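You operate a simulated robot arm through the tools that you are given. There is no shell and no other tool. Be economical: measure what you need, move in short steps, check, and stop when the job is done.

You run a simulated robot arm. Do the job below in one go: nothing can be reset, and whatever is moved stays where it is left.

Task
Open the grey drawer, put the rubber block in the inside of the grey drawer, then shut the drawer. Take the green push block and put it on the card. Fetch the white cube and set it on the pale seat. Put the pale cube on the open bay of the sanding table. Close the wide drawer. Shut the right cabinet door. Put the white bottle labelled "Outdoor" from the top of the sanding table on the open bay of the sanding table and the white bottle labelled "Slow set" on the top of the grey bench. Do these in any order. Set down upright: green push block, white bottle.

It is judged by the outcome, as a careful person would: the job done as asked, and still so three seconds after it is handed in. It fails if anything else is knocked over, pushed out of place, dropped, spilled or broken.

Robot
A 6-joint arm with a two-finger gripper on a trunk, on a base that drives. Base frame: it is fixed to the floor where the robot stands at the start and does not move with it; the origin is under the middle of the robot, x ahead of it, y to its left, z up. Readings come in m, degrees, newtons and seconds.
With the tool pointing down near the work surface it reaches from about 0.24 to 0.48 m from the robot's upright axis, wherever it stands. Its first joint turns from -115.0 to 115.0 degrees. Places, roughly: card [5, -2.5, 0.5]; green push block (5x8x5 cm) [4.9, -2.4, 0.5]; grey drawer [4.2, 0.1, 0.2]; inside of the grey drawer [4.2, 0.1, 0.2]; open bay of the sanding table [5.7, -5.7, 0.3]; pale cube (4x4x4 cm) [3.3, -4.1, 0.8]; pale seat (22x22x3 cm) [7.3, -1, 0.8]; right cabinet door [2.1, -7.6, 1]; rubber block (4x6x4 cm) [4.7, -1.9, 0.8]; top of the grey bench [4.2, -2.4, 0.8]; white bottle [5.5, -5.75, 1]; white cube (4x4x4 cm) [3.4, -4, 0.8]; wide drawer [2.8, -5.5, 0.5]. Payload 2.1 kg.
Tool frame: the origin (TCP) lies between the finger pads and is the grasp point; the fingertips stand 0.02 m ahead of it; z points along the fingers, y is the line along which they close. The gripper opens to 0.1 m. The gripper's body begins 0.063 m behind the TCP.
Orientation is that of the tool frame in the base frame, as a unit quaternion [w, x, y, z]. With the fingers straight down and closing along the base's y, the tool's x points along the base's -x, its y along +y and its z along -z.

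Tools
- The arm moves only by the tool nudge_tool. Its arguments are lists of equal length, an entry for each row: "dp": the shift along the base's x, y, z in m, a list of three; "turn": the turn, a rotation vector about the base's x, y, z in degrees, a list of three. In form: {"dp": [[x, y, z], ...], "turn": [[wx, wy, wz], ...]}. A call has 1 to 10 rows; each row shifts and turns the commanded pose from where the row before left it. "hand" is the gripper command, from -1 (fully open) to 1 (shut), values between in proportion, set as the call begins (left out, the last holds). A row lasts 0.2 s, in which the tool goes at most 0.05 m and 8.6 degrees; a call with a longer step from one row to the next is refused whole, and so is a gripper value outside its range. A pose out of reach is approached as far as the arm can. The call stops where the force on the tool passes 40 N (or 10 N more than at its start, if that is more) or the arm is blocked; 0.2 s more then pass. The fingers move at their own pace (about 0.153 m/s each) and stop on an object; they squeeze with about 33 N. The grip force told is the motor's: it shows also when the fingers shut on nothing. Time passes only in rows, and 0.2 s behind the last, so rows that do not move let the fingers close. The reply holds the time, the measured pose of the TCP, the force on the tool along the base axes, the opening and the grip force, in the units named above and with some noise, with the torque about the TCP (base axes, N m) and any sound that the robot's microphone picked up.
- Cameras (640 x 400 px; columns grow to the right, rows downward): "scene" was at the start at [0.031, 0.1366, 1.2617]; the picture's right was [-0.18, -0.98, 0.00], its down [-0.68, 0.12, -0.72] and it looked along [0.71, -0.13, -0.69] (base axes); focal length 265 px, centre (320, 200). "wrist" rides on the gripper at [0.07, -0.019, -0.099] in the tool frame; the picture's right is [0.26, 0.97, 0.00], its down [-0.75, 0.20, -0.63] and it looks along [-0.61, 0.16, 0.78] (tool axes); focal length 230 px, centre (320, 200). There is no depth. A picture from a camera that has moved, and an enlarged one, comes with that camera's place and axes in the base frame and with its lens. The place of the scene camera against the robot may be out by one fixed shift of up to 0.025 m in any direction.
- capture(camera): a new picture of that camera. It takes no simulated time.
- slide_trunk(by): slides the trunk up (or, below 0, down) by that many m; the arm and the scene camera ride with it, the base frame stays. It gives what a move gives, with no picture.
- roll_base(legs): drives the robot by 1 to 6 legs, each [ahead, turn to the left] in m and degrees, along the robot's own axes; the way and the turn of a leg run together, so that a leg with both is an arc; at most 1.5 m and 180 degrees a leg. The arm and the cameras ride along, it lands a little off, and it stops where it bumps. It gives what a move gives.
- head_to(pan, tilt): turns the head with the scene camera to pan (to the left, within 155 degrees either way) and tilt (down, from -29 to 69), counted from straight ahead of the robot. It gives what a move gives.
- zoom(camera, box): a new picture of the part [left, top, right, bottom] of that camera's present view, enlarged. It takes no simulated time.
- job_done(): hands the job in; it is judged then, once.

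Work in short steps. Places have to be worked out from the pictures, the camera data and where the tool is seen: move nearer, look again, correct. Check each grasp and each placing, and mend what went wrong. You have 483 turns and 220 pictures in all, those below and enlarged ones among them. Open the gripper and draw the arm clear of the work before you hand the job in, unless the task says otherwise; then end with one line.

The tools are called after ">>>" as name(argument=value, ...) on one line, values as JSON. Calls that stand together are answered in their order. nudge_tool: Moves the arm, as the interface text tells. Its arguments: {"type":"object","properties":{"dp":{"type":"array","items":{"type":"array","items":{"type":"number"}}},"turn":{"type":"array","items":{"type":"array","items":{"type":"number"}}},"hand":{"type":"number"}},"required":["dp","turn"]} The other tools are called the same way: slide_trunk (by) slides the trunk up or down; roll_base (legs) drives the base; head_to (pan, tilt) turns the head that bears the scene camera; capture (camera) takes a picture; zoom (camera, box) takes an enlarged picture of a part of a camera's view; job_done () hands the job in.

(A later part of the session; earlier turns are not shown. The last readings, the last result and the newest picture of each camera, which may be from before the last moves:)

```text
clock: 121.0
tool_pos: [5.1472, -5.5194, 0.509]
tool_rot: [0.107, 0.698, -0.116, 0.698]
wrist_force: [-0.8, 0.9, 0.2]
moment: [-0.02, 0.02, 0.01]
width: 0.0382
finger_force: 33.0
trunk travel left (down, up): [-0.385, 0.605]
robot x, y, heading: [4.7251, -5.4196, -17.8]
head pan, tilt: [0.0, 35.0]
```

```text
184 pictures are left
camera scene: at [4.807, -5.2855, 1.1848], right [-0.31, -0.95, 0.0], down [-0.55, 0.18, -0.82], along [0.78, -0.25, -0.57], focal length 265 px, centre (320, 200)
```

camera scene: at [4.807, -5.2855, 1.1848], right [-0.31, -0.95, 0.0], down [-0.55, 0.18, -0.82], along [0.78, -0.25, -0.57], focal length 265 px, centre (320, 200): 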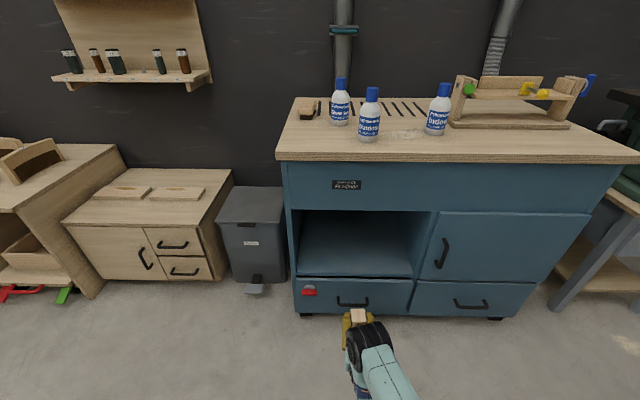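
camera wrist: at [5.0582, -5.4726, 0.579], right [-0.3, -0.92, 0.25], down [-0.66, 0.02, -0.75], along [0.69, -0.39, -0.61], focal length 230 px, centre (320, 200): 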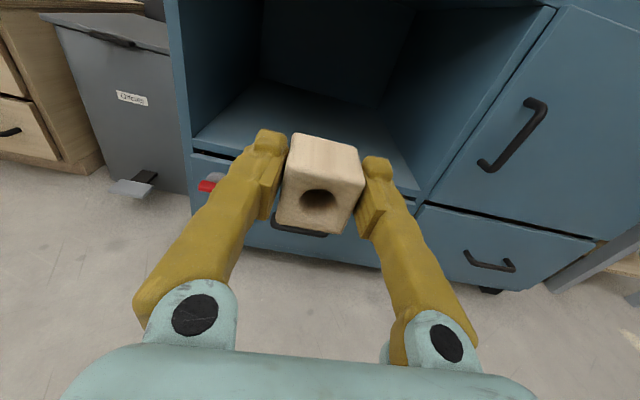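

Bay floor is about z≈0.30, front plane about 0.33 m ahead of the cube. I lower another 0.13 m, shift a little right, and drive 0.3 m in.

>>> slide_trunk(by=-0.13)

>>> nudge_tool(dp=[[-0.0125, -0.038, 0], [-0.0125, -0.038, 0]], turn=[[0, 0, 0], [0, 0, 0]])

>>> roll_base(legs=[[0.25, 0]])

>>> capture(camera="wrist")

>>> capture(camera="scene")

```text
clock: 122.6
tool_pos: [5.1461, -5.5192, 0.3785]
tool_rot: [0.11, 0.698, -0.116, 0.698]
wrist_force: [0.4, 0.0, -0.4]
moment: [-0.03, 0.01, -0.05]
width: 0.0383
finger_force: 32.8
trunk travel left (down, up): [-0.255, 0.735]
robot x, y, heading: [4.7257, -5.4226, -18.0]
head pan, tilt: [0.0, 35.0]
```

```text
clock: 123.2
tool_pos: [5.1467, -5.5202, 0.3795]
tool_rot: [0.109, 0.698, -0.118, 0.698]
wrist_force: [-0.2, -0.1, -1.0]
moment: [0.03, -0.01, -0.03]
width: 0.038
finger_force: 33.0
out of reach, approached as far as the arm can: row 1, 2
trunk travel left (down, up): [-0.255, 0.735]
robot x, y, heading: [4.7275, -5.4184, -17.8]
head pan, tilt: [0.0, 35.0]
```

```text
clock: 125.0
tool_pos: [5.3848, -5.5989, 0.3788]
tool_rot: [0.11, 0.698, -0.117, 0.698]
wrist_force: [0.1, -0.1, -0.5]
moment: [0.01, 0.01, -0.02]
width: 0.0381
finger_force: 32.6
trunk travel left (down, up): [-0.255, 0.735]
robot x, y, heading: [4.9657, -5.4957, -18.0]
head pan, tilt: [0.0, 35.0]
```

```text
183 pictures are left
camera wrist: at [5.2963, -5.5511, 0.4489], right [-0.31, -0.92, 0.25], down [-0.66, 0.02, -0.75], along [0.69, -0.39, -0.61], focal length 230 px, centre (320, 200)
```

wrist: 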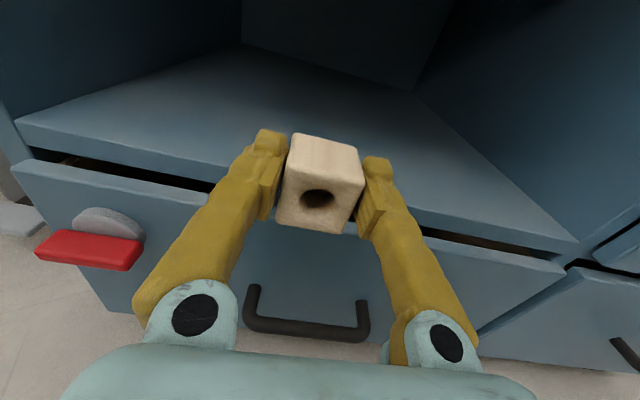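

```text
182 pictures are left
camera scene: at [5.0456, -5.3633, 1.0547], right [-0.31, -0.95, 0.0], down [-0.55, 0.18, -0.82], along [0.78, -0.25, -0.57], focal length 265 px, centre (320, 200)
```

scene: 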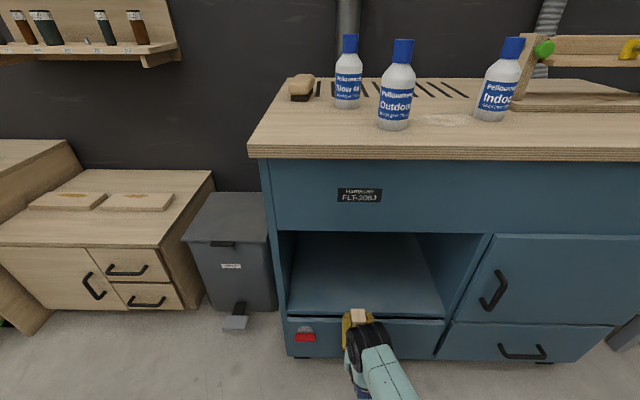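

The cube is ~3 cm above the bay floor lip and ~8 cm short of it. I drive in 0.2 m.

>>> roll_base(legs=[[0.2, 0]])

>>> capture(camera="wrist")

>>> capture(camera="scene")

```text
clock: 126.4
tool_pos: [5.5099, -5.64, 0.3746]
tool_rot: [0.108, 0.707, -0.114, 0.69]
wrist_force: [-12.6, 4.0, 6.2]
moment: [0.25, 0.93, -0.26]
width: 0.0384
finger_force: 32.5
trunk travel left (down, up): [-0.255, 0.735]
robot x, y, heading: [5.0961, -5.5419, -18.0]
head pan, tilt: [0.0, 35.0]
stopped in leg 1: the force on the tool passed its limit at 223 N (the readings are from after the stop); the commanded pose is now the measured one
```

```text
181 pictures are left
camera wrist: at [5.4232, -5.592, 0.4462], right [-0.29, -0.92, 0.25], down [-0.68, 0.01, -0.73], along [0.67, -0.39, -0.63], focal length 230 px, centre (320, 200)
```

wrist: 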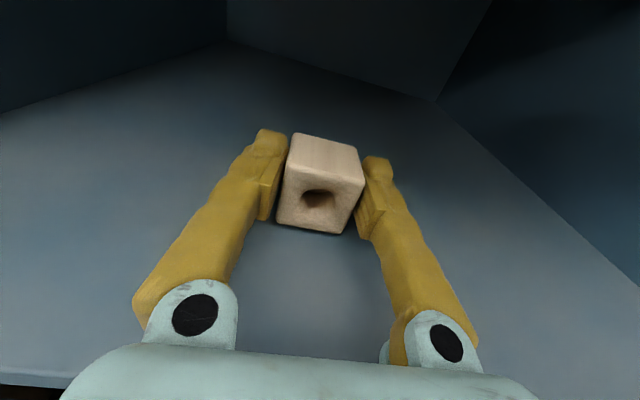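

```text
180 pictures are left
camera scene: at [5.1765, -5.406, 1.0545], right [-0.31, -0.95, 0.0], down [-0.54, 0.18, -0.82], along [0.78, -0.25, -0.57], focal length 265 px, centre (320, 200)
```

scene: 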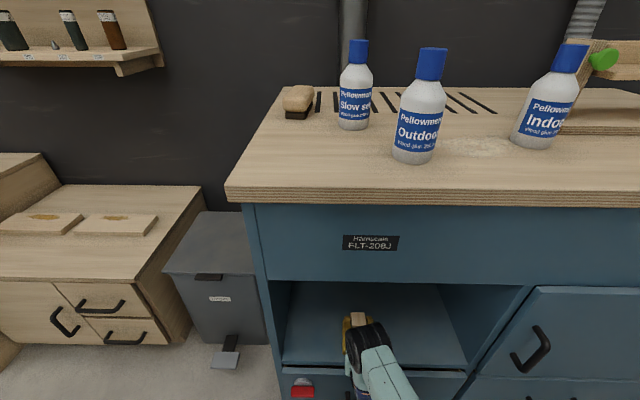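

The gripper body caught the bay lip (TCP ~8 cm inside). I back up 3 cm so only the fingers are inside, then lower the cube to the floor there.

>>> roll_base(legs=[[-0.03, 0]])

>>> nudge_tool(dp=[[0, 0, -0.008], [0, 0, -0.008], [0, 0, -0.008]], turn=[[0, 0, 0], [0, 0, 0], [0, 0, 0]])

```text
clock: 127.2
tool_pos: [5.4821, -5.6309, 0.3732]
tool_rot: [0.109, 0.707, -0.114, 0.69]
wrist_force: [0.3, 0.0, -0.1]
moment: [0.0, 0.02, 0.01]
width: 0.0383
finger_force: 33.2
trunk travel left (down, up): [-0.255, 0.735]
robot x, y, heading: [5.0721, -5.53, -18.1]
head pan, tilt: [0.0, 35.0]
```

```text
clock: 128.0
tool_pos: [5.4823, -5.6295, 0.3597]
tool_rot: [0.11, 0.698, -0.114, 0.699]
wrist_force: [1.0, -0.5, 18.1]
moment: [-0.08, 0.11, -0.03]
width: 0.0382
finger_force: 32.9
trunk travel left (down, up): [-0.255, 0.735]
robot x, y, heading: [5.0695, -5.5341, -18.2]
head pan, tilt: [0.0, 35.0]
stopped in row 3: the force on the tool passed its limit at 48 N (the readings are from after the stop); the commanded pose is now the measured one
```

Contact: cube rests on the bay floor (floor z≈0.34). I open the gripper and back straight out.

>>> nudge_tool(dp=[[0, 0, 0.001], [0, 0, 0], [0, 0, 0]], turn=[[0, 0, 0], [0, 0, 0], [0, 0, 0]], hand=-0.2)

>>> roll_base(legs=[[-0.12, 0]])

>>> capture(camera="wrist")

```text
clock: 128.8
tool_pos: [5.4824, -5.6307, 0.3601]
tool_rot: [0.111, 0.7, -0.115, 0.696]
wrist_force: [8.7, 9.0, 20.2]
moment: [-0.42, -0.2, 0.24]
width: 0.0511
finger_force: 0.0
trunk travel left (down, up): [-0.255, 0.735]
robot x, y, heading: [5.0709, -5.5309, -17.9]
head pan, tilt: [0.0, 35.0]
```

```text
clock: 130.0
tool_pos: [5.3676, -5.5934, 0.3576]
tool_rot: [0.111, 0.702, -0.116, 0.694]
wrist_force: [-0.4, 0.0, -0.4]
moment: [0.01, 0.04, 0.0]
width: 0.06
finger_force: 0.1
trunk travel left (down, up): [-0.255, 0.735]
robot x, y, heading: [4.9558, -5.4942, -18.0]
head pan, tilt: [0.0, 35.0]
```

```text
179 pictures are left
camera wrist: at [5.2807, -5.5447, 0.4286], right [-0.3, -0.92, 0.25], down [-0.67, 0.01, -0.74], along [0.68, -0.39, -0.62], focal length 230 px, centre (320, 200)
```

wrist: 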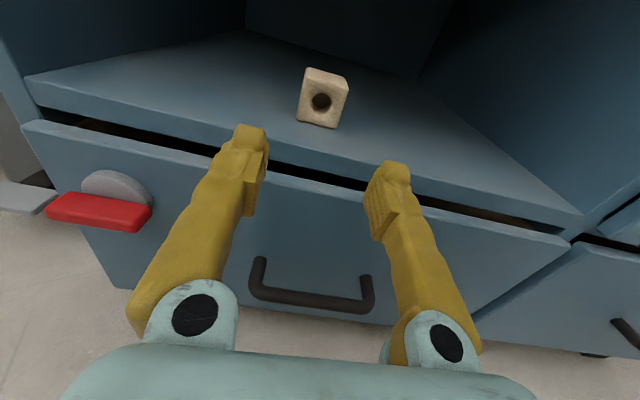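

The cube sits safely on the bay floor. Next the Outdoor bottle: I back off a bit, raise the trunk to bottle height and look.

>>> roll_base(legs=[[-0.12, 0]])

>>> slide_trunk(by=0.4)

>>> slide_trunk(by=0.18)

>>> nudge_tool(dp=[[0, 0, 0]], turn=[[0, 0, 0]], hand=-1)

>>> capture(camera="wrist")

>>> capture(camera="scene")

```text
clock: 131.3
tool_pos: [5.2549, -5.5554, 0.357]
tool_rot: [0.111, 0.702, -0.116, 0.694]
wrist_force: [0.2, -0.6, 0.7]
moment: [-0.01, -0.01, -0.04]
width: 0.0601
finger_force: 0.2
trunk travel left (down, up): [-0.255, 0.735]
robot x, y, heading: [4.8412, -5.4592, -18.1]
head pan, tilt: [0.0, 35.0]
```

```text
clock: 135.1
tool_pos: [5.2559, -5.5559, 0.758]
tool_rot: [0.11, 0.702, -0.115, 0.694]
wrist_force: [-0.5, -0.2, -0.1]
moment: [-0.01, 0.0, -0.01]
width: 0.0601
finger_force: 0.1
trunk travel left (down, up): [-0.655, 0.335]
robot x, y, heading: [4.8381, -5.4608, -18.1]
head pan, tilt: [0.0, 35.0]
```

```text
clock: 137.1
tool_pos: [5.2545, -5.5548, 0.938]
tool_rot: [0.11, 0.703, -0.115, 0.694]
wrist_force: [0.2, 0.2, 0.6]
moment: [0.0, -0.03, 0.02]
width: 0.06
finger_force: 0.0
trunk travel left (down, up): [-0.835, 0.155]
robot x, y, heading: [4.8417, -5.4611, -18.0]
head pan, tilt: [0.0, 35.0]
```

```text
clock: 137.5
tool_pos: [5.2536, -5.5557, 0.9372]
tool_rot: [0.111, 0.702, -0.116, 0.694]
wrist_force: [0.4, 0.1, -0.7]
moment: [0.03, -0.03, -0.01]
width: 0.1001
finger_force: 0.0
trunk travel left (down, up): [-0.835, 0.155]
robot x, y, heading: [4.8417, -5.4608, -18.3]
head pan, tilt: [0.0, 35.0]
```

```text
178 pictures are left
camera wrist: at [5.1674, -5.5076, 1.0086], right [-0.3, -0.92, 0.25], down [-0.67, 0.01, -0.74], along [0.68, -0.39, -0.62], focal length 230 px, centre (320, 200)
```

wrist: 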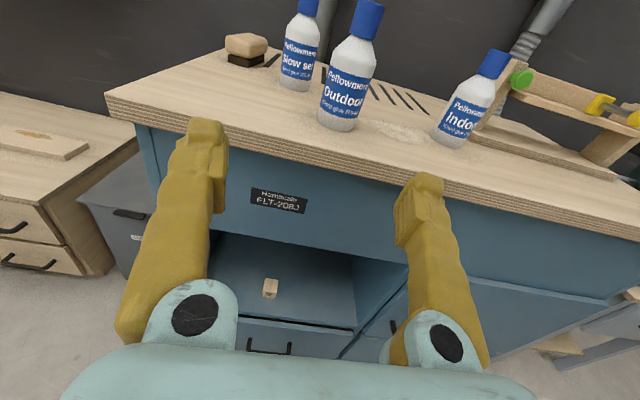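

```text
177 pictures are left
camera scene: at [4.9218, -5.3228, 1.6347], right [-0.31, -0.95, 0.0], down [-0.55, 0.18, -0.82], along [0.78, -0.25, -0.57], focal length 265 px, centre (320, 200)
```

scene: 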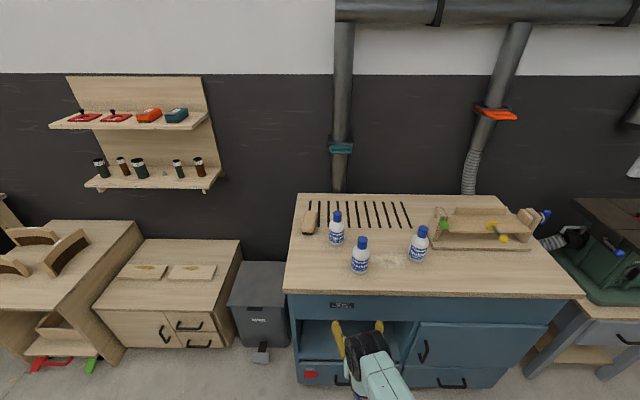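

The Outdoor bottle stands about (5.485, -5.67), 3.5 cm right of the tool axis. I turn the base 3° right and approach 0.16 m.

>>> roll_base(legs=[[0, -3], [0.15, 0]])

>>> capture(camera="wrist")

```text
clock: 139.3
tool_pos: [5.388, -5.6306, 0.9374]
tool_rot: [0.129, 0.698, -0.133, 0.692]
wrist_force: [-1.1, 0.2, 0.2]
moment: [-0.02, 0.0, 0.01]
width: 0.1
finger_force: 0.0
trunk travel left (down, up): [-0.835, 0.155]
robot x, y, heading: [4.9833, -5.5147, -21.0]
head pan, tilt: [0.0, 35.0]
```

```text
176 pictures are left
camera wrist: at [5.3031, -5.5785, 1.0091], right [-0.35, -0.9, 0.25], down [-0.67, 0.05, -0.74], along [0.66, -0.43, -0.62], focal length 230 px, centre (320, 200)
```

wrist: 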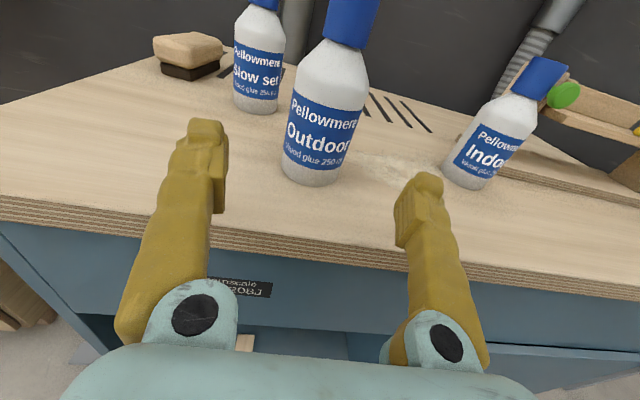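

The bottle is ~10 cm ahead and ~1 cm right. I nudge the tool right a little and see whether it moves.

>>> nudge_tool(dp=[[-0.003, -0.008, 0]], turn=[[0, 0, 0]])

```text
clock: 139.7
tool_pos: [5.387, -5.6348, 0.9391]
tool_rot: [0.129, 0.698, -0.137, 0.691]
wrist_force: [-0.1, -0.2, 0.4]
moment: [0.02, 0.0, -0.02]
width: 0.1
finger_force: 0.1
out of reach, approached as far as the arm can: row 1
trunk travel left (down, up): [-0.835, 0.155]
robot x, y, heading: [4.9809, -5.5137, -21.1]
head pan, tilt: [0.0, 35.0]
```

>>> roll_base(legs=[[0.09, 0]])

>>> capture(camera="wrist")

```text
clock: 140.8
tool_pos: [5.4667, -5.664, 0.9411]
tool_rot: [0.129, 0.696, -0.136, 0.693]
wrist_force: [0.1, -0.3, -0.1]
moment: [-0.04, -0.01, -0.03]
width: 0.1
finger_force: 0.1
trunk travel left (down, up): [-0.835, 0.155]
robot x, y, heading: [5.0655, -5.5451, -21.1]
head pan, tilt: [0.0, 35.0]
```

```text
175 pictures are left
camera wrist: at [5.3811, -5.6121, 1.0109], right [-0.36, -0.9, 0.25], down [-0.66, 0.05, -0.75], along [0.66, -0.43, -0.62], focal length 230 px, centre (320, 200)
```

wrist: 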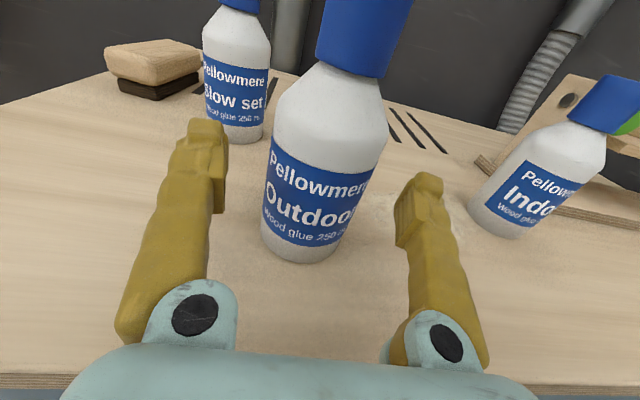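

The bottle is centred between the fingers, ~1.5 cm ahead of the grasp point. I advance that and close.

>>> nudge_tool(dp=[[0.014, -0.006, 0]], turn=[[0, 0, 0]])

>>> nudge_tool(dp=[[0, 0, 0], [0, 0, 0], [0, 0, 0]], turn=[[0, 0, 0], [0, 0, 0], [0, 0, 0]], hand=0.4)

>>> capture(camera="wrist")

```text
clock: 141.2
tool_pos: [5.4826, -5.6657, 0.9378]
tool_rot: [0.129, 0.698, -0.139, 0.69]
wrist_force: [0.0, -0.1, 0.6]
moment: [0.03, -0.01, 0.0]
width: 0.0999
finger_force: 0.1
out of reach, approached as far as the arm can: row 1
trunk travel left (down, up): [-0.835, 0.155]
robot x, y, heading: [5.0669, -5.5454, -21.4]
head pan, tilt: [0.0, 35.0]
```

```text
clock: 142.0
tool_pos: [5.4822, -5.6652, 0.9396]
tool_rot: [0.129, 0.698, -0.139, 0.691]
wrist_force: [1.7, -0.9, 6.6]
moment: [-0.27, -0.04, 0.02]
width: 0.0569
finger_force: 33.2
trunk travel left (down, up): [-0.835, 0.155]
robot x, y, heading: [5.0678, -5.5442, -20.9]
head pan, tilt: [0.0, 35.0]
```

```text
174 pictures are left
camera wrist: at [5.3978, -5.6128, 1.0105], right [-0.36, -0.9, 0.25], down [-0.66, 0.06, -0.75], along [0.66, -0.43, -0.62], focal length 230 px, centre (320, 200)
```

wrist: 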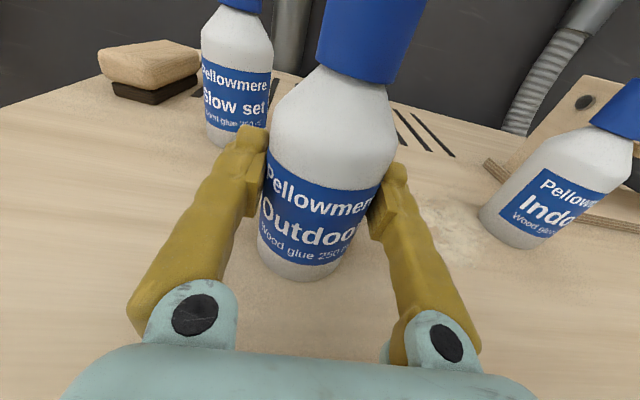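

Gripped at 57 mm. I lift 4 cm with the trunk and back off well clear of the table.

>>> slide_trunk(by=0.05)

>>> roll_base(legs=[[-0.3, 0]])

>>> capture(camera="wrist")

```text
clock: 142.9
tool_pos: [5.4833, -5.6643, 0.9889]
tool_rot: [0.128, 0.699, -0.139, 0.69]
wrist_force: [0.8, 0.3, -2.6]
moment: [-0.02, 0.01, -0.02]
width: 0.0569
finger_force: 33.3
trunk travel left (down, up): [-0.885, 0.105]
robot x, y, heading: [5.0633, -5.5472, -21.1]
head pan, tilt: [0.0, 35.0]
```

```text
clock: 144.9
tool_pos: [5.2033, -5.5586, 0.9875]
tool_rot: [0.129, 0.699, -0.139, 0.69]
wrist_force: [1.2, -0.1, -2.3]
moment: [0.01, 0.02, 0.0]
width: 0.0567
finger_force: 33.1
trunk travel left (down, up): [-0.885, 0.105]
robot x, y, heading: [4.7879, -5.4354, -21.1]
head pan, tilt: [0.0, 35.0]
```

```text
173 pictures are left
camera wrist: at [5.1201, -5.506, 1.0594], right [-0.36, -0.9, 0.25], down [-0.67, 0.06, -0.74], along [0.65, -0.43, -0.62], focal length 230 px, centre (320, 200)
```

wrist: 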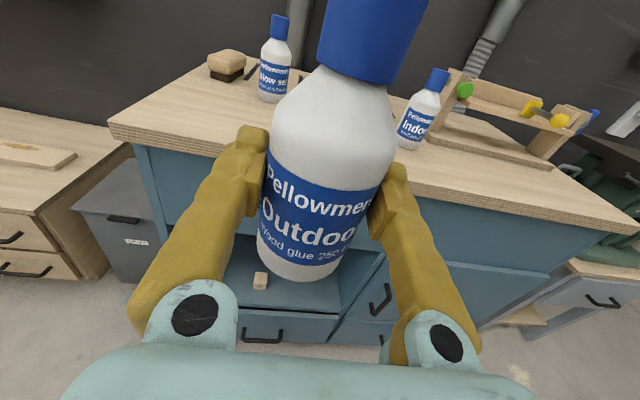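

The bottle hangs upright. I square the base to the bay, shift the tool 10 cm left (so the bottle lands beside the cube), and lower the trunk.

>>> roll_base(legs=[[0, 3]])

>>> nudge_tool(dp=[[0.011, 0.033, 0], [0.011, 0.033, 0], [0.011, 0.033, 0]], turn=[[0, 0, 0], [0, 0, 0], [0, 0, 0]])

>>> slide_trunk(by=-0.4)

>>> slide_trunk(by=-0.155)

>>> capture(camera="wrist")

>>> capture(camera="scene")

```text
clock: 145.8
tool_pos: [5.2097, -5.5379, 0.9892]
tool_rot: [0.111, 0.702, -0.121, 0.693]
wrist_force: [0.2, 0.7, -2.0]
moment: [0.02, 0.01, 0.03]
width: 0.0566
finger_force: 33.0
trunk travel left (down, up): [-0.885, 0.105]
robot x, y, heading: [4.7843, -5.4367, -18.3]
head pan, tilt: [0.0, 35.0]
```

```text
clock: 146.6
tool_pos: [5.241, -5.4361, 0.9883]
tool_rot: [0.11, 0.702, -0.122, 0.693]
wrist_force: [1.3, -0.6, -1.2]
moment: [0.0, 0.04, 0.0]
width: 0.0568
finger_force: 32.9
trunk travel left (down, up): [-0.885, 0.105]
robot x, y, heading: [4.786, -5.4381, -18.1]
head pan, tilt: [0.0, 35.0]
```

```text
clock: 150.4
tool_pos: [5.2404, -5.4372, 0.5881]
tool_rot: [0.111, 0.702, -0.122, 0.693]
wrist_force: [-0.4, 0.2, -1.6]
moment: [0.03, 0.02, -0.01]
width: 0.0567
finger_force: 32.5
trunk travel left (down, up): [-0.485, 0.505]
robot x, y, heading: [4.7863, -5.4406, -18.6]
head pan, tilt: [0.0, 35.0]
```

```text
clock: 152.2
tool_pos: [5.2409, -5.4377, 0.4327]
tool_rot: [0.112, 0.702, -0.122, 0.693]
wrist_force: [-0.5, 0.2, -2.4]
moment: [-0.01, -0.01, -0.01]
width: 0.0565
finger_force: 33.1
trunk travel left (down, up): [-0.33, 0.66]
robot x, y, heading: [4.7863, -5.4369, -18.2]
head pan, tilt: [0.0, 35.0]
```

```text
172 pictures are left
camera wrist: at [5.1542, -5.389, 0.5047], right [-0.31, -0.92, 0.25], down [-0.67, 0.03, -0.74], along [0.68, -0.4, -0.62], focal length 230 px, centre (320, 200)
```

wrist: 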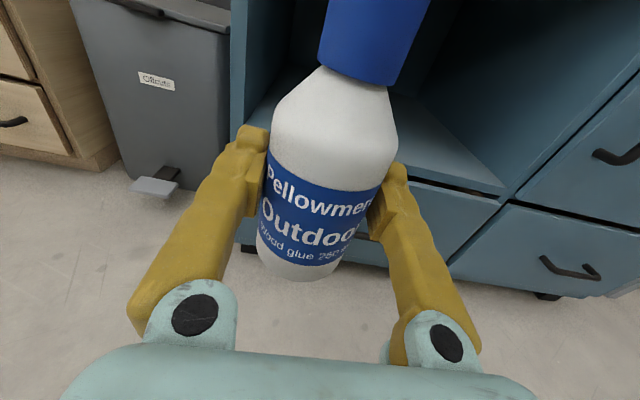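

```text
171 pictures are left
camera scene: at [4.8675, -5.3016, 1.1297], right [-0.31, -0.95, 0.0], down [-0.55, 0.18, -0.82], along [0.78, -0.26, -0.57], focal length 265 px, centre (320, 200)
```

scene: 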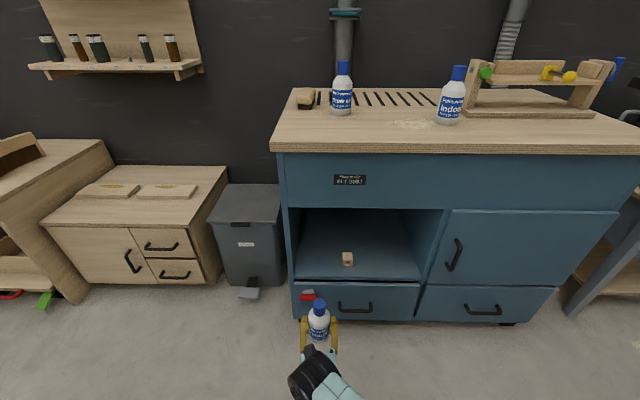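

Bottle is at bay height, lined up left of the cube. I drive in 0.22 m and check.

>>> roll_base(legs=[[0.2, 0]])

>>> capture(camera="scene")

>>> capture(camera="wrist")

```text
clock: 153.8
tool_pos: [5.4321, -5.5002, 0.4339]
tool_rot: [0.11, 0.702, -0.121, 0.693]
wrist_force: [1.0, -0.1, -2.7]
moment: [0.0, -0.02, 0.0]
width: 0.0564
finger_force: 32.1
trunk travel left (down, up): [-0.33, 0.66]
robot x, y, heading: [4.9782, -5.4998, -18.2]
head pan, tilt: [0.0, 35.0]
```

```text
170 pictures are left
camera scene: at [5.0585, -5.3644, 1.1297], right [-0.31, -0.95, 0.0], down [-0.55, 0.18, -0.82], along [0.78, -0.26, -0.57], focal length 265 px, centre (320, 200)
```

scene: 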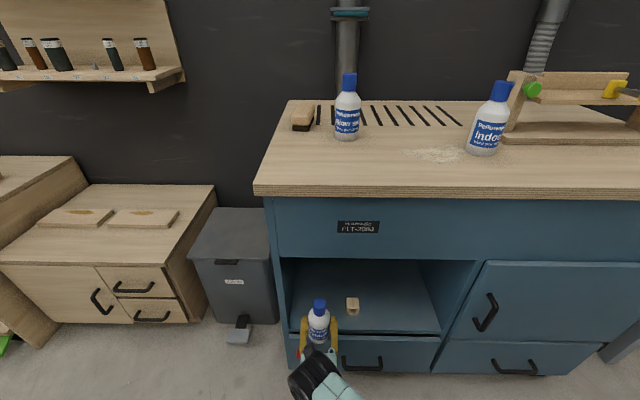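

```text
169 pictures are left
camera wrist: at [5.345, -5.4521, 0.5046], right [-0.31, -0.92, 0.25], down [-0.67, 0.03, -0.74], along [0.68, -0.4, -0.62], focal length 230 px, centre (320, 200)
```

wrist: 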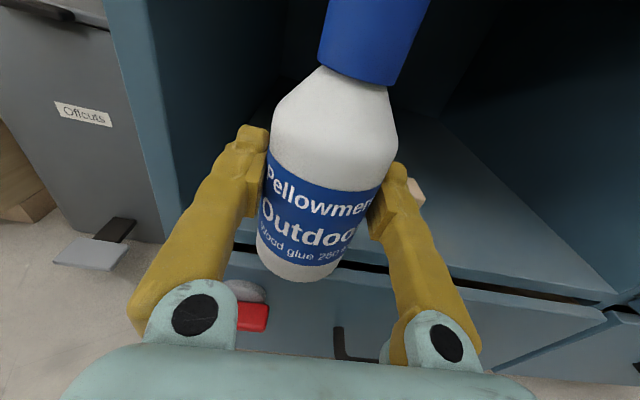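

Clearances of ~4 cm both sides. I drive the remaining 0.14 m in.

>>> roll_base(legs=[[0.13, 0]])

>>> capture(camera="scene")

>>> capture(camera="wrist")

```text
clock: 155.1
tool_pos: [5.5571, -5.5416, 0.4327]
tool_rot: [0.112, 0.701, -0.122, 0.693]
wrist_force: [-0.6, 0.0, -2.4]
moment: [0.03, 0.02, -0.03]
width: 0.0566
finger_force: 33.6
trunk travel left (down, up): [-0.33, 0.66]
robot x, y, heading: [5.0995, -5.5427, -18.4]
head pan, tilt: [0.0, 35.0]
```

```text
168 pictures are left
camera scene: at [5.183, -5.4054, 1.1297], right [-0.31, -0.95, 0.0], down [-0.55, 0.18, -0.82], along [0.78, -0.26, -0.57], focal length 265 px, centre (320, 200)
```

scene: 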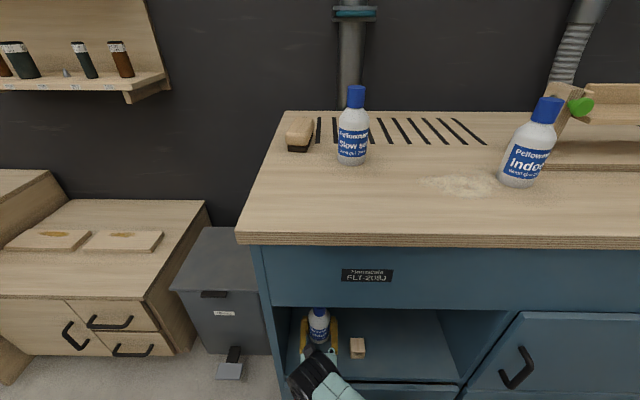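

```text
167 pictures are left
camera wrist: at [5.4694, -5.4929, 0.5045], right [-0.31, -0.92, 0.25], down [-0.67, 0.03, -0.74], along [0.68, -0.4, -0.62], focal length 230 px, centre (320, 200)
```

wrist: 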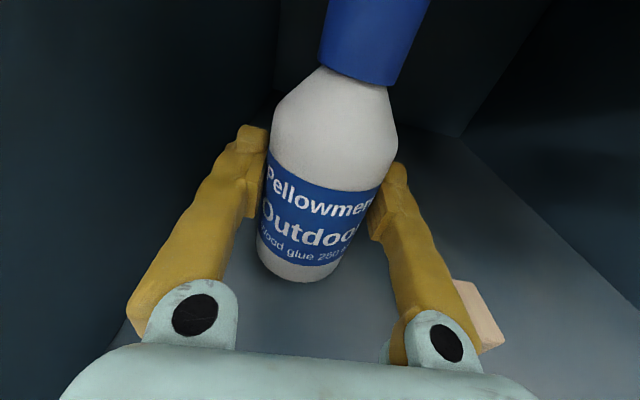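

Well inside now. I lower the bottle to the bay floor in small steps.

>>> nudge_tool(dp=[[0, 0, -0.01], [0, 0, -0.008], [0, 0, -0.006], [0, 0, -0.006], [0, 0, -0.006]], turn=[[0, 0, 0], [0, 0, 0], [0, 0, 0], [0, 0, 0], [0, 0, 0]])

```text
clock: 156.3
tool_pos: [5.547, -5.5428, 0.4046]
tool_rot: [0.109, 0.698, -0.123, 0.697]
wrist_force: [7.7, -0.2, 18.2]
moment: [-0.53, -0.24, 0.18]
width: 0.0566
finger_force: 32.6
out of reach, approached as far as the arm can: row 2, 4
trunk travel left (down, up): [-0.33, 0.66]
robot x, y, heading: [5.1039, -5.5388, -18.1]
head pan, tilt: [0.0, 35.0]
```

Contact at the predicted height (0.405). I release and check.

>>> nudge_tool(dp=[[0, 0, 0.001], [0, 0, 0], [0, 0, 0]], turn=[[0, 0, 0], [0, 0, 0], [0, 0, 0]], hand=-0.5)

>>> capture(camera="wrist")

```text
clock: 157.1
tool_pos: [5.5465, -5.5439, 0.4025]
tool_rot: [0.109, 0.703, -0.123, 0.693]
wrist_force: [-0.5, -0.1, -0.1]
moment: [0.0, 0.03, 0.02]
width: 0.0752
finger_force: 0.0
trunk travel left (down, up): [-0.33, 0.66]
robot x, y, heading: [5.1011, -5.5432, -17.8]
head pan, tilt: [0.0, 35.0]
```

```text
166 pictures are left
camera wrist: at [5.46, -5.4957, 0.4734], right [-0.31, -0.92, 0.24], down [-0.67, 0.03, -0.74], along [0.68, -0.39, -0.62], focal length 230 px, centre (320, 200)
```

wrist: 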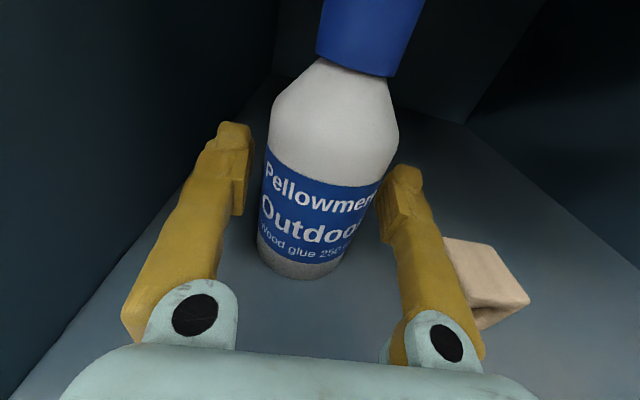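

Bottle stands free. I back out straight.

>>> roll_base(legs=[[-0.32, 0]])

>>> capture(camera="wrist")

```text
clock: 159.2
tool_pos: [5.2448, -5.4448, 0.4018]
tool_rot: [0.11, 0.702, -0.124, 0.693]
wrist_force: [0.6, 1.0, -0.7]
moment: [0.0, 0.02, -0.01]
width: 0.0748
finger_force: 0.1
trunk travel left (down, up): [-0.33, 0.66]
robot x, y, heading: [4.8011, -5.4398, -18.5]
head pan, tilt: [0.0, 35.0]
```

```text
165 pictures are left
camera wrist: at [5.1583, -5.3968, 0.4736], right [-0.31, -0.92, 0.24], down [-0.67, 0.03, -0.74], along [0.68, -0.39, -0.62], focal length 230 px, centre (320, 200)
```

wrist: 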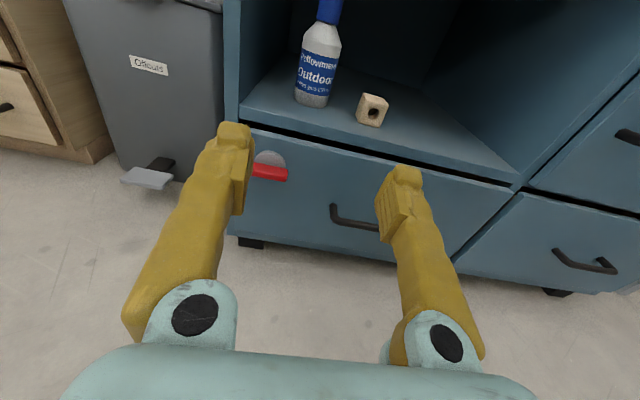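

Both items stand properly in the bay. Next the Slow set bottle: raise the trunk to bottle height and shift the tool 5 cm right.

>>> slide_trunk(by=0.4)

>>> slide_trunk(by=0.14)

>>> nudge_tool(dp=[[-0.015, -0.047, 0]], turn=[[0, 0, 0]], hand=-1)

>>> roll_base(legs=[[0.15, 0]])

>>> capture(camera="wrist")

```text
clock: 163.0
tool_pos: [5.2447, -5.4448, 0.8009]
tool_rot: [0.109, 0.702, -0.123, 0.693]
wrist_force: [-0.1, 0.0, 0.1]
moment: [-0.01, 0.01, -0.02]
width: 0.0751
finger_force: 0.1
trunk travel left (down, up): [-0.73, 0.26]
robot x, y, heading: [4.7987, -5.4412, -18.4]
head pan, tilt: [0.0, 35.0]
```

```text
clock: 164.7
tool_pos: [5.2468, -5.4435, 0.9424]
tool_rot: [0.11, 0.702, -0.123, 0.693]
wrist_force: [-0.3, 0.4, 1.1]
moment: [0.01, 0.01, 0.01]
width: 0.0748
finger_force: 0.0
trunk travel left (down, up): [-0.87, 0.12]
robot x, y, heading: [4.7976, -5.4404, -18.3]
head pan, tilt: [0.0, 35.0]
```

```text
clock: 165.1
tool_pos: [5.2295, -5.4936, 0.943]
tool_rot: [0.109, 0.702, -0.124, 0.693]
wrist_force: [0.5, 0.1, -0.9]
moment: [-0.03, 0.0, 0.02]
width: 0.0999
finger_force: 0.0
trunk travel left (down, up): [-0.87, 0.12]
robot x, y, heading: [4.7974, -5.4402, -18.1]
head pan, tilt: [0.0, 35.0]
```

```text
clock: 166.5
tool_pos: [5.3715, -5.5387, 0.9427]
tool_rot: [0.11, 0.701, -0.122, 0.694]
wrist_force: [-0.3, 1.2, 0.2]
moment: [0.0, 0.01, 0.02]
width: 0.1
finger_force: 0.1
trunk travel left (down, up): [-0.87, 0.12]
robot x, y, heading: [4.9418, -5.4871, -18.1]
head pan, tilt: [0.0, 35.0]
```

```text
164 pictures are left
camera wrist: at [5.2845, -5.4904, 1.0145], right [-0.31, -0.92, 0.24], down [-0.67, 0.03, -0.74], along [0.68, -0.39, -0.62], focal length 230 px, centre (320, 200)
```

wrist: 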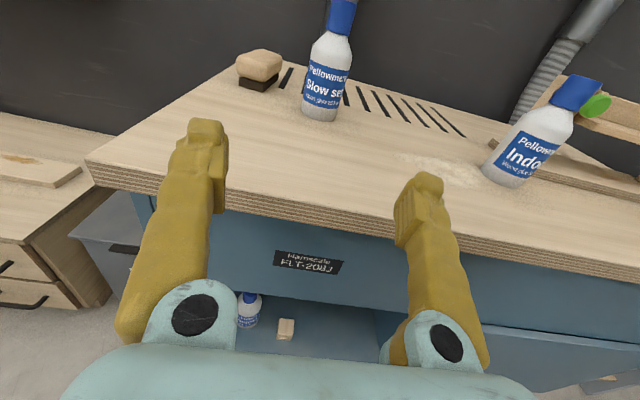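

Slow set is ~0.32 m ahead, 1.4 cm right. I shift right and drive 0.2 m.

>>> nudge_tool(dp=[[-0.004, -0.012, 0]], turn=[[0, 0, 0]])

>>> roll_base(legs=[[0.2, 0]])

>>> capture(camera="wrist")

```text
clock: 166.9
tool_pos: [5.368, -5.5514, 0.9435]
tool_rot: [0.11, 0.702, -0.123, 0.693]
wrist_force: [-0.6, 0.3, 0.0]
moment: [0.0, -0.02, 0.03]
width: 0.1002
finger_force: 0.2
trunk travel left (down, up): [-0.87, 0.12]
robot x, y, heading: [4.9454, -5.488, -18.2]
head pan, tilt: [0.0, 35.0]
```

```text
clock: 168.5
tool_pos: [5.5578, -5.6134, 0.9427]
tool_rot: [0.109, 0.702, -0.122, 0.694]
wrist_force: [-0.2, 0.0, 0.1]
moment: [0.0, 0.01, 0.01]
width: 0.0999
finger_force: 0.0
trunk travel left (down, up): [-0.87, 0.12]
robot x, y, heading: [5.1347, -5.5521, -18.3]
head pan, tilt: [0.0, 35.0]
```

```text
163 pictures are left
camera wrist: at [5.4716, -5.5657, 1.0145], right [-0.31, -0.92, 0.24], down [-0.67, 0.03, -0.74], along [0.68, -0.39, -0.62], focal length 230 px, centre (320, 200)
```

wrist: 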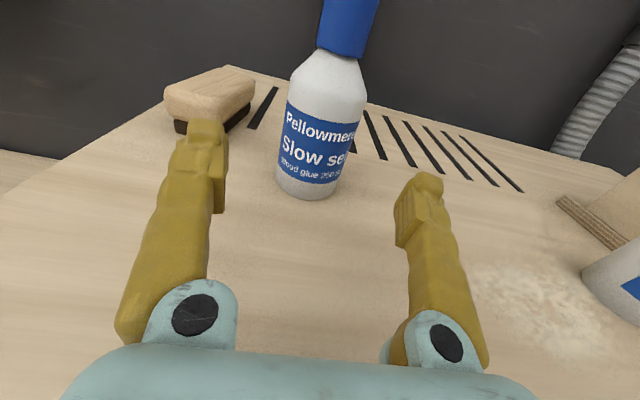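

Lined up; 9 cm to go. I advance with the arm and close.

>>> nudge_tool(dp=[[0.0285, -0.0105, 0], [0.0285, -0.0105, 0], [0.0285, -0.0105, 0]], turn=[[0, 0, 0], [0, 0, 0], [0, 0, 0]])

>>> capture(camera="wrist")

```text
clock: 169.3
tool_pos: [5.583, -5.6207, 0.9518]
tool_rot: [0.109, 0.702, -0.125, 0.693]
wrist_force: [-0.4, -0.7, 0.1]
moment: [0.0, 0.01, -0.02]
width: 0.1
finger_force: 0.1
out of reach, approached as far as the arm can: row 1, 2, 3
trunk travel left (down, up): [-0.87, 0.12]
robot x, y, heading: [5.1329, -5.5507, -18.4]
head pan, tilt: [0.0, 35.0]
```

```text
162 pictures are left
camera wrist: at [5.4962, -5.5731, 1.0237], right [-0.31, -0.92, 0.24], down [-0.67, 0.03, -0.74], along [0.68, -0.39, -0.62], focal length 230 px, centre (320, 200)
```

wrist: 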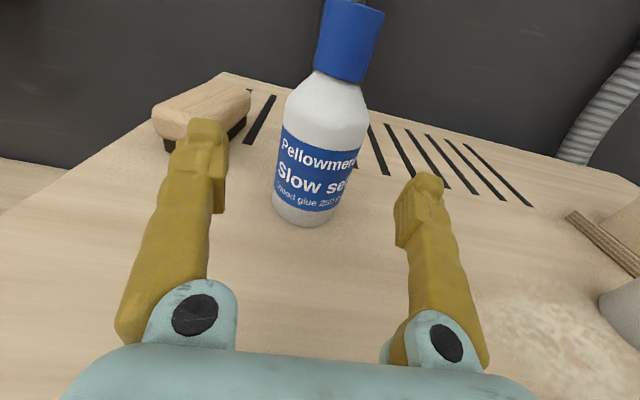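

The arm is at its limit; I drive the base 5.5 cm further.

>>> roll_base(legs=[[0.06, 0]])

>>> capture(camera="wrist")

```text
clock: 170.3
tool_pos: [5.6294, -5.636, 0.9559]
tool_rot: [0.108, 0.698, -0.124, 0.697]
wrist_force: [0.4, 0.8, -0.2]
moment: [-0.01, -0.03, 0.01]
width: 0.0997
finger_force: 0.1
trunk travel left (down, up): [-0.87, 0.12]
robot x, y, heading: [5.1904, -5.573, -18.1]
head pan, tilt: [0.0, 35.0]
```

```text
161 pictures are left
camera wrist: at [5.5426, -5.5876, 1.0274], right [-0.31, -0.92, 0.24], down [-0.66, 0.03, -0.75], along [0.68, -0.39, -0.62], focal length 230 px, centre (320, 200)
```

wrist: 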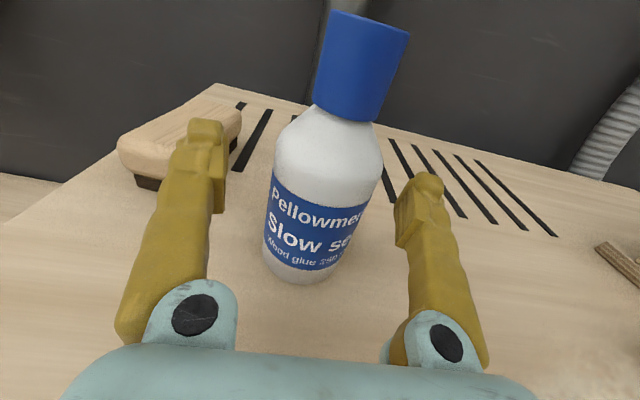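

Aligned within 1 cm; slightly high, so I lower the trunk 1.5 cm and close.

>>> slide_trunk(by=-0.015)

>>> nudge_tool(dp=[[0, 0, 0], [0, 0, 0], [0, 0, 0]], turn=[[0, 0, 0], [0, 0, 0], [0, 0, 0]], hand=0.4)

>>> slide_trunk(by=0.06)

>>> capture(camera="wrist")

```text
clock: 170.9
tool_pos: [5.6335, -5.6365, 0.9405]
tool_rot: [0.108, 0.7, -0.124, 0.695]
wrist_force: [-0.6, 0.8, -0.7]
moment: [0.02, 0.01, -0.01]
width: 0.1001
finger_force: 0.0
trunk travel left (down, up): [-0.855, 0.135]
robot x, y, heading: [5.193, -5.5717, -18.1]
head pan, tilt: [0.0, 35.0]
```

```text
clock: 171.7
tool_pos: [5.6352, -5.6374, 0.9368]
tool_rot: [0.108, 0.701, -0.123, 0.694]
wrist_force: [-0.6, -0.4, -0.1]
moment: [-0.04, 0.07, -0.01]
width: 0.0576
finger_force: 32.9
trunk travel left (down, up): [-0.855, 0.135]
robot x, y, heading: [5.1917, -5.5674, -18.0]
head pan, tilt: [0.0, 35.0]
```

```text
clock: 172.7
tool_pos: [5.6381, -5.6367, 0.9984]
tool_rot: [0.109, 0.701, -0.124, 0.694]
wrist_force: [-0.8, 0.4, -1.6]
moment: [0.01, -0.02, 0.0]
width: 0.0575
finger_force: 33.2
trunk travel left (down, up): [-0.915, 0.075]
robot x, y, heading: [5.1873, -5.5701, -18.5]
head pan, tilt: [0.0, 35.0]
```

```text
160 pictures are left
camera wrist: at [5.5496, -5.5901, 1.0696], right [-0.31, -0.92, 0.24], down [-0.67, 0.03, -0.75], along [0.68, -0.39, -0.62], focal length 230 px, centre (320, 200)
```

wrist: 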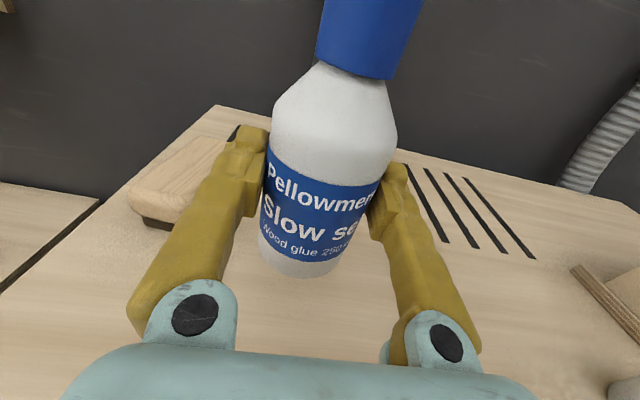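

Slow set is held. I back off and look to the left for a route to the grey bench.

>>> roll_base(legs=[[-0.4, 0]])

>>> head_to(pan=90, tilt=25)

>>> capture(camera="scene")

```text
clock: 175.2
tool_pos: [5.2573, -5.5124, 0.998]
tool_rot: [0.108, 0.702, -0.124, 0.693]
wrist_force: [0.5, 0.3, -1.6]
moment: [0.02, -0.01, -0.02]
width: 0.0572
finger_force: 33.2
trunk travel left (down, up): [-0.915, 0.075]
robot x, y, heading: [4.8086, -5.4456, -18.3]
head pan, tilt: [0.0, 35.0]
```

```text
clock: 176.8
tool_pos: [5.2555, -5.5127, 0.9978]
tool_rot: [0.109, 0.701, -0.124, 0.694]
wrist_force: [0.3, -0.5, -2.3]
moment: [-0.02, 0.02, 0.0]
width: 0.0574
finger_force: 32.4
trunk travel left (down, up): [-0.915, 0.075]
robot x, y, heading: [4.8083, -5.4445, -18.2]
head pan, tilt: [90.0, 25.0]
```

```text
159 pictures are left
camera scene: at [4.8361, -5.1945, 1.7305], right [0.95, -0.31, 0.0], down [-0.13, -0.4, -0.91], along [0.28, 0.86, -0.42], focal length 265 px, centre (320, 200)
```

scene: 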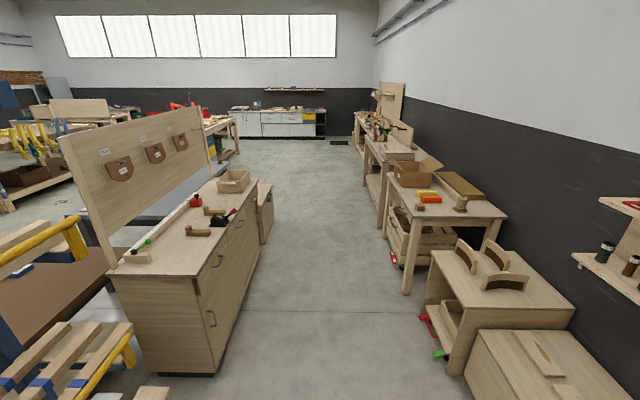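

There is a clear aisle on this side leading to the far end of the grey bench. I turn left and drive up the aisle, then look.

>>> roll_base(legs=[[0, 92], [1.4, 0], [1.3, 0]])

>>> head_to(pan=60, tilt=35)

>>> capture(camera="scene")

```text
clock: 193.9
tool_pos: [5.635, -2.401, 0.9969]
tool_rot: [-0.42, 0.579, 0.414, 0.563]
wrist_force: [1.1, 0.3, -2.3]
moment: [-0.03, 0.02, 0.0]
width: 0.0567
finger_force: 33.5
trunk travel left (down, up): [-0.915, 0.075]
robot x, y, heading: [5.5786, -2.8457, 72.9]
head pan, tilt: [90.0, 25.0]
```

```text
clock: 194.8
tool_pos: [5.6343, -2.4016, 0.9985]
tool_rot: [-0.42, 0.579, 0.414, 0.563]
wrist_force: [-0.3, 0.4, -1.8]
moment: [-0.03, 0.02, 0.02]
width: 0.0566
finger_force: 33.5
trunk travel left (down, up): [-0.915, 0.075]
robot x, y, heading: [5.579, -2.844, 72.9]
head pan, tilt: [60.0, 35.0]
```

```text
158 pictures are left
camera scene: at [5.3766, -2.7887, 1.7147], right [0.73, 0.68, 0.0], down [0.39, -0.42, -0.82], along [-0.56, 0.6, -0.57], focal length 265 px, centre (320, 200)
```

scene: 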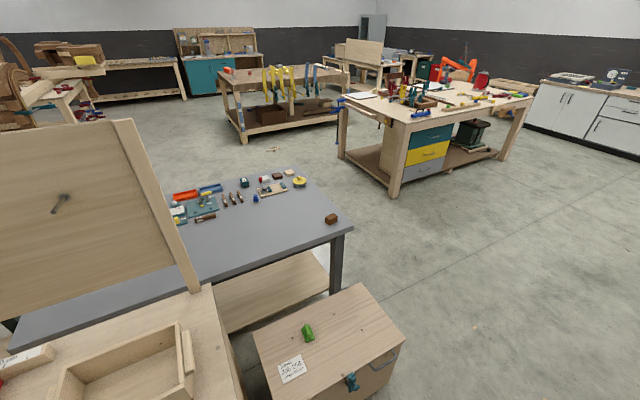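

Now I see everything here: card and green push block on the low chest, the rubber block on the bench corner, and the grey drawer under the big table. I drive around the chest to the left end of the grey bench.

>>> roll_base(legs=[[1.35, 0], [0, 87], [1.355, 0], [0, 92]])

>>> head_to(pan=0, tilt=45)

>>> capture(camera="scene")

>>> capture(camera="wrist")

```text
clock: 215.6
tool_pos: [4.6461, -1.5281, 0.9987]
tool_rot: [-0.569, -0.405, 0.586, -0.411]
wrist_force: [0.5, 0.1, -2.6]
moment: [0.01, 0.02, 0.01]
width: 0.0567
finger_force: 32.8
trunk travel left (down, up): [-0.915, 0.075]
robot x, y, heading: [4.7173, -1.0858, -108.5]
head pan, tilt: [60.0, 35.0]
```

```text
clock: 216.8
tool_pos: [4.6454, -1.5276, 0.999]
tool_rot: [-0.569, -0.405, 0.586, -0.411]
wrist_force: [-0.3, 0.1, -1.8]
moment: [0.02, -0.03, -0.01]
width: 0.057
finger_force: 32.9
trunk travel left (down, up): [-0.915, 0.075]
robot x, y, heading: [4.7174, -1.0794, -108.7]
head pan, tilt: [0.0, 45.0]
```

```text
157 pictures are left
camera scene: at [4.8533, -1.1363, 1.6999], right [-0.95, 0.32, 0.0], down [0.23, 0.67, -0.71], along [-0.23, -0.67, -0.71], focal length 265 px, centre (320, 200)
```

scene: 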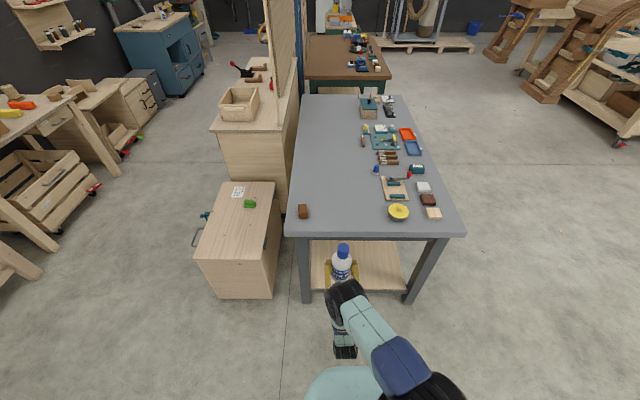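

```text
156 pictures are left
camera wrist: at [4.695, -1.4414, 1.0696], right [-0.92, 0.32, 0.24], down [0.04, 0.67, -0.75], along [-0.4, -0.67, -0.62], focal length 230 px, centre (320, 200)
```

wrist: 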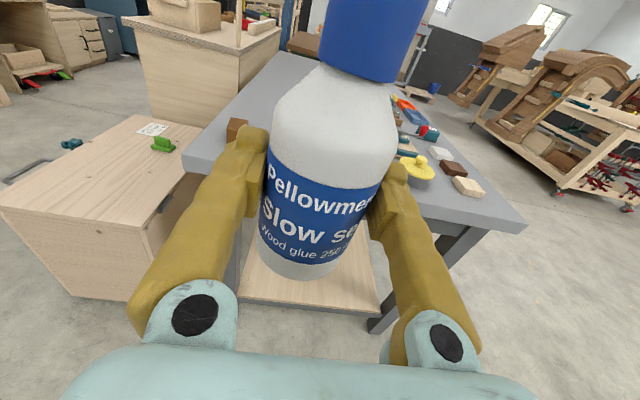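

The bench is right ahead with free space left of the yellow pot. I shift the tool 3 cm right and drive forward 0.43 m over the bench.

>>> nudge_tool(dp=[[-0.028, 0.01, 0]], turn=[[0, 0, 0]])

>>> roll_base(legs=[[0.43, 0]])

>>> capture(camera="scene")

>>> capture(camera="wrist")

```text
clock: 217.2
tool_pos: [4.6186, -1.5139, 0.999]
tool_rot: [-0.568, -0.402, 0.588, -0.412]
wrist_force: [-0.8, -0.4, -2.0]
moment: [0.0, -0.03, 0.0]
width: 0.0565
finger_force: 32.8
out of reach, approached as far as the arm can: row 1
trunk travel left (down, up): [-0.915, 0.075]
robot x, y, heading: [4.7141, -1.0797, -109.0]
head pan, tilt: [0.0, 45.0]
```

```text
clock: 219.9
tool_pos: [4.4836, -1.9229, 1.0]
tool_rot: [-0.568, -0.403, 0.587, -0.412]
wrist_force: [0.5, 0.4, -1.3]
moment: [0.02, 0.01, -0.04]
width: 0.0565
finger_force: 32.7
trunk travel left (down, up): [-0.915, 0.075]
robot x, y, heading: [4.5779, -1.4864, -108.6]
head pan, tilt: [0.0, 45.0]
```

```text
155 pictures are left
camera scene: at [4.7153, -1.5424, 1.6999], right [-0.95, 0.32, 0.0], down [0.23, 0.67, -0.71], along [-0.23, -0.67, -0.71], focal length 265 px, centre (320, 200)
```

scene: 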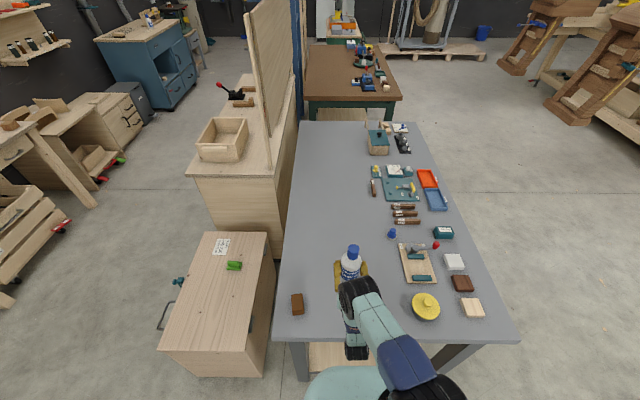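

```text
154 pictures are left
camera wrist: at [4.532, -1.837, 1.0706], right [-0.92, 0.32, 0.23], down [0.04, 0.66, -0.75], along [-0.39, -0.68, -0.62], focal length 230 px, centre (320, 200)
```

wrist: 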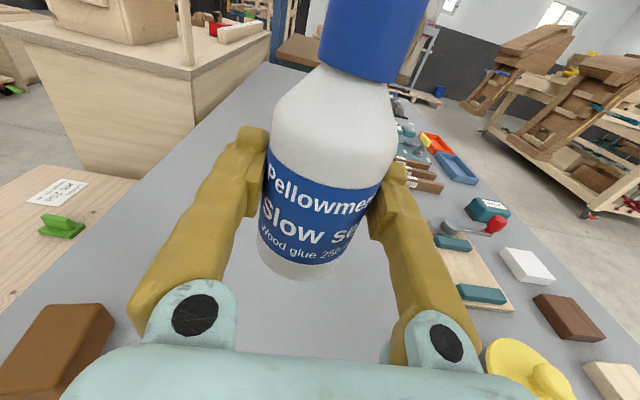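

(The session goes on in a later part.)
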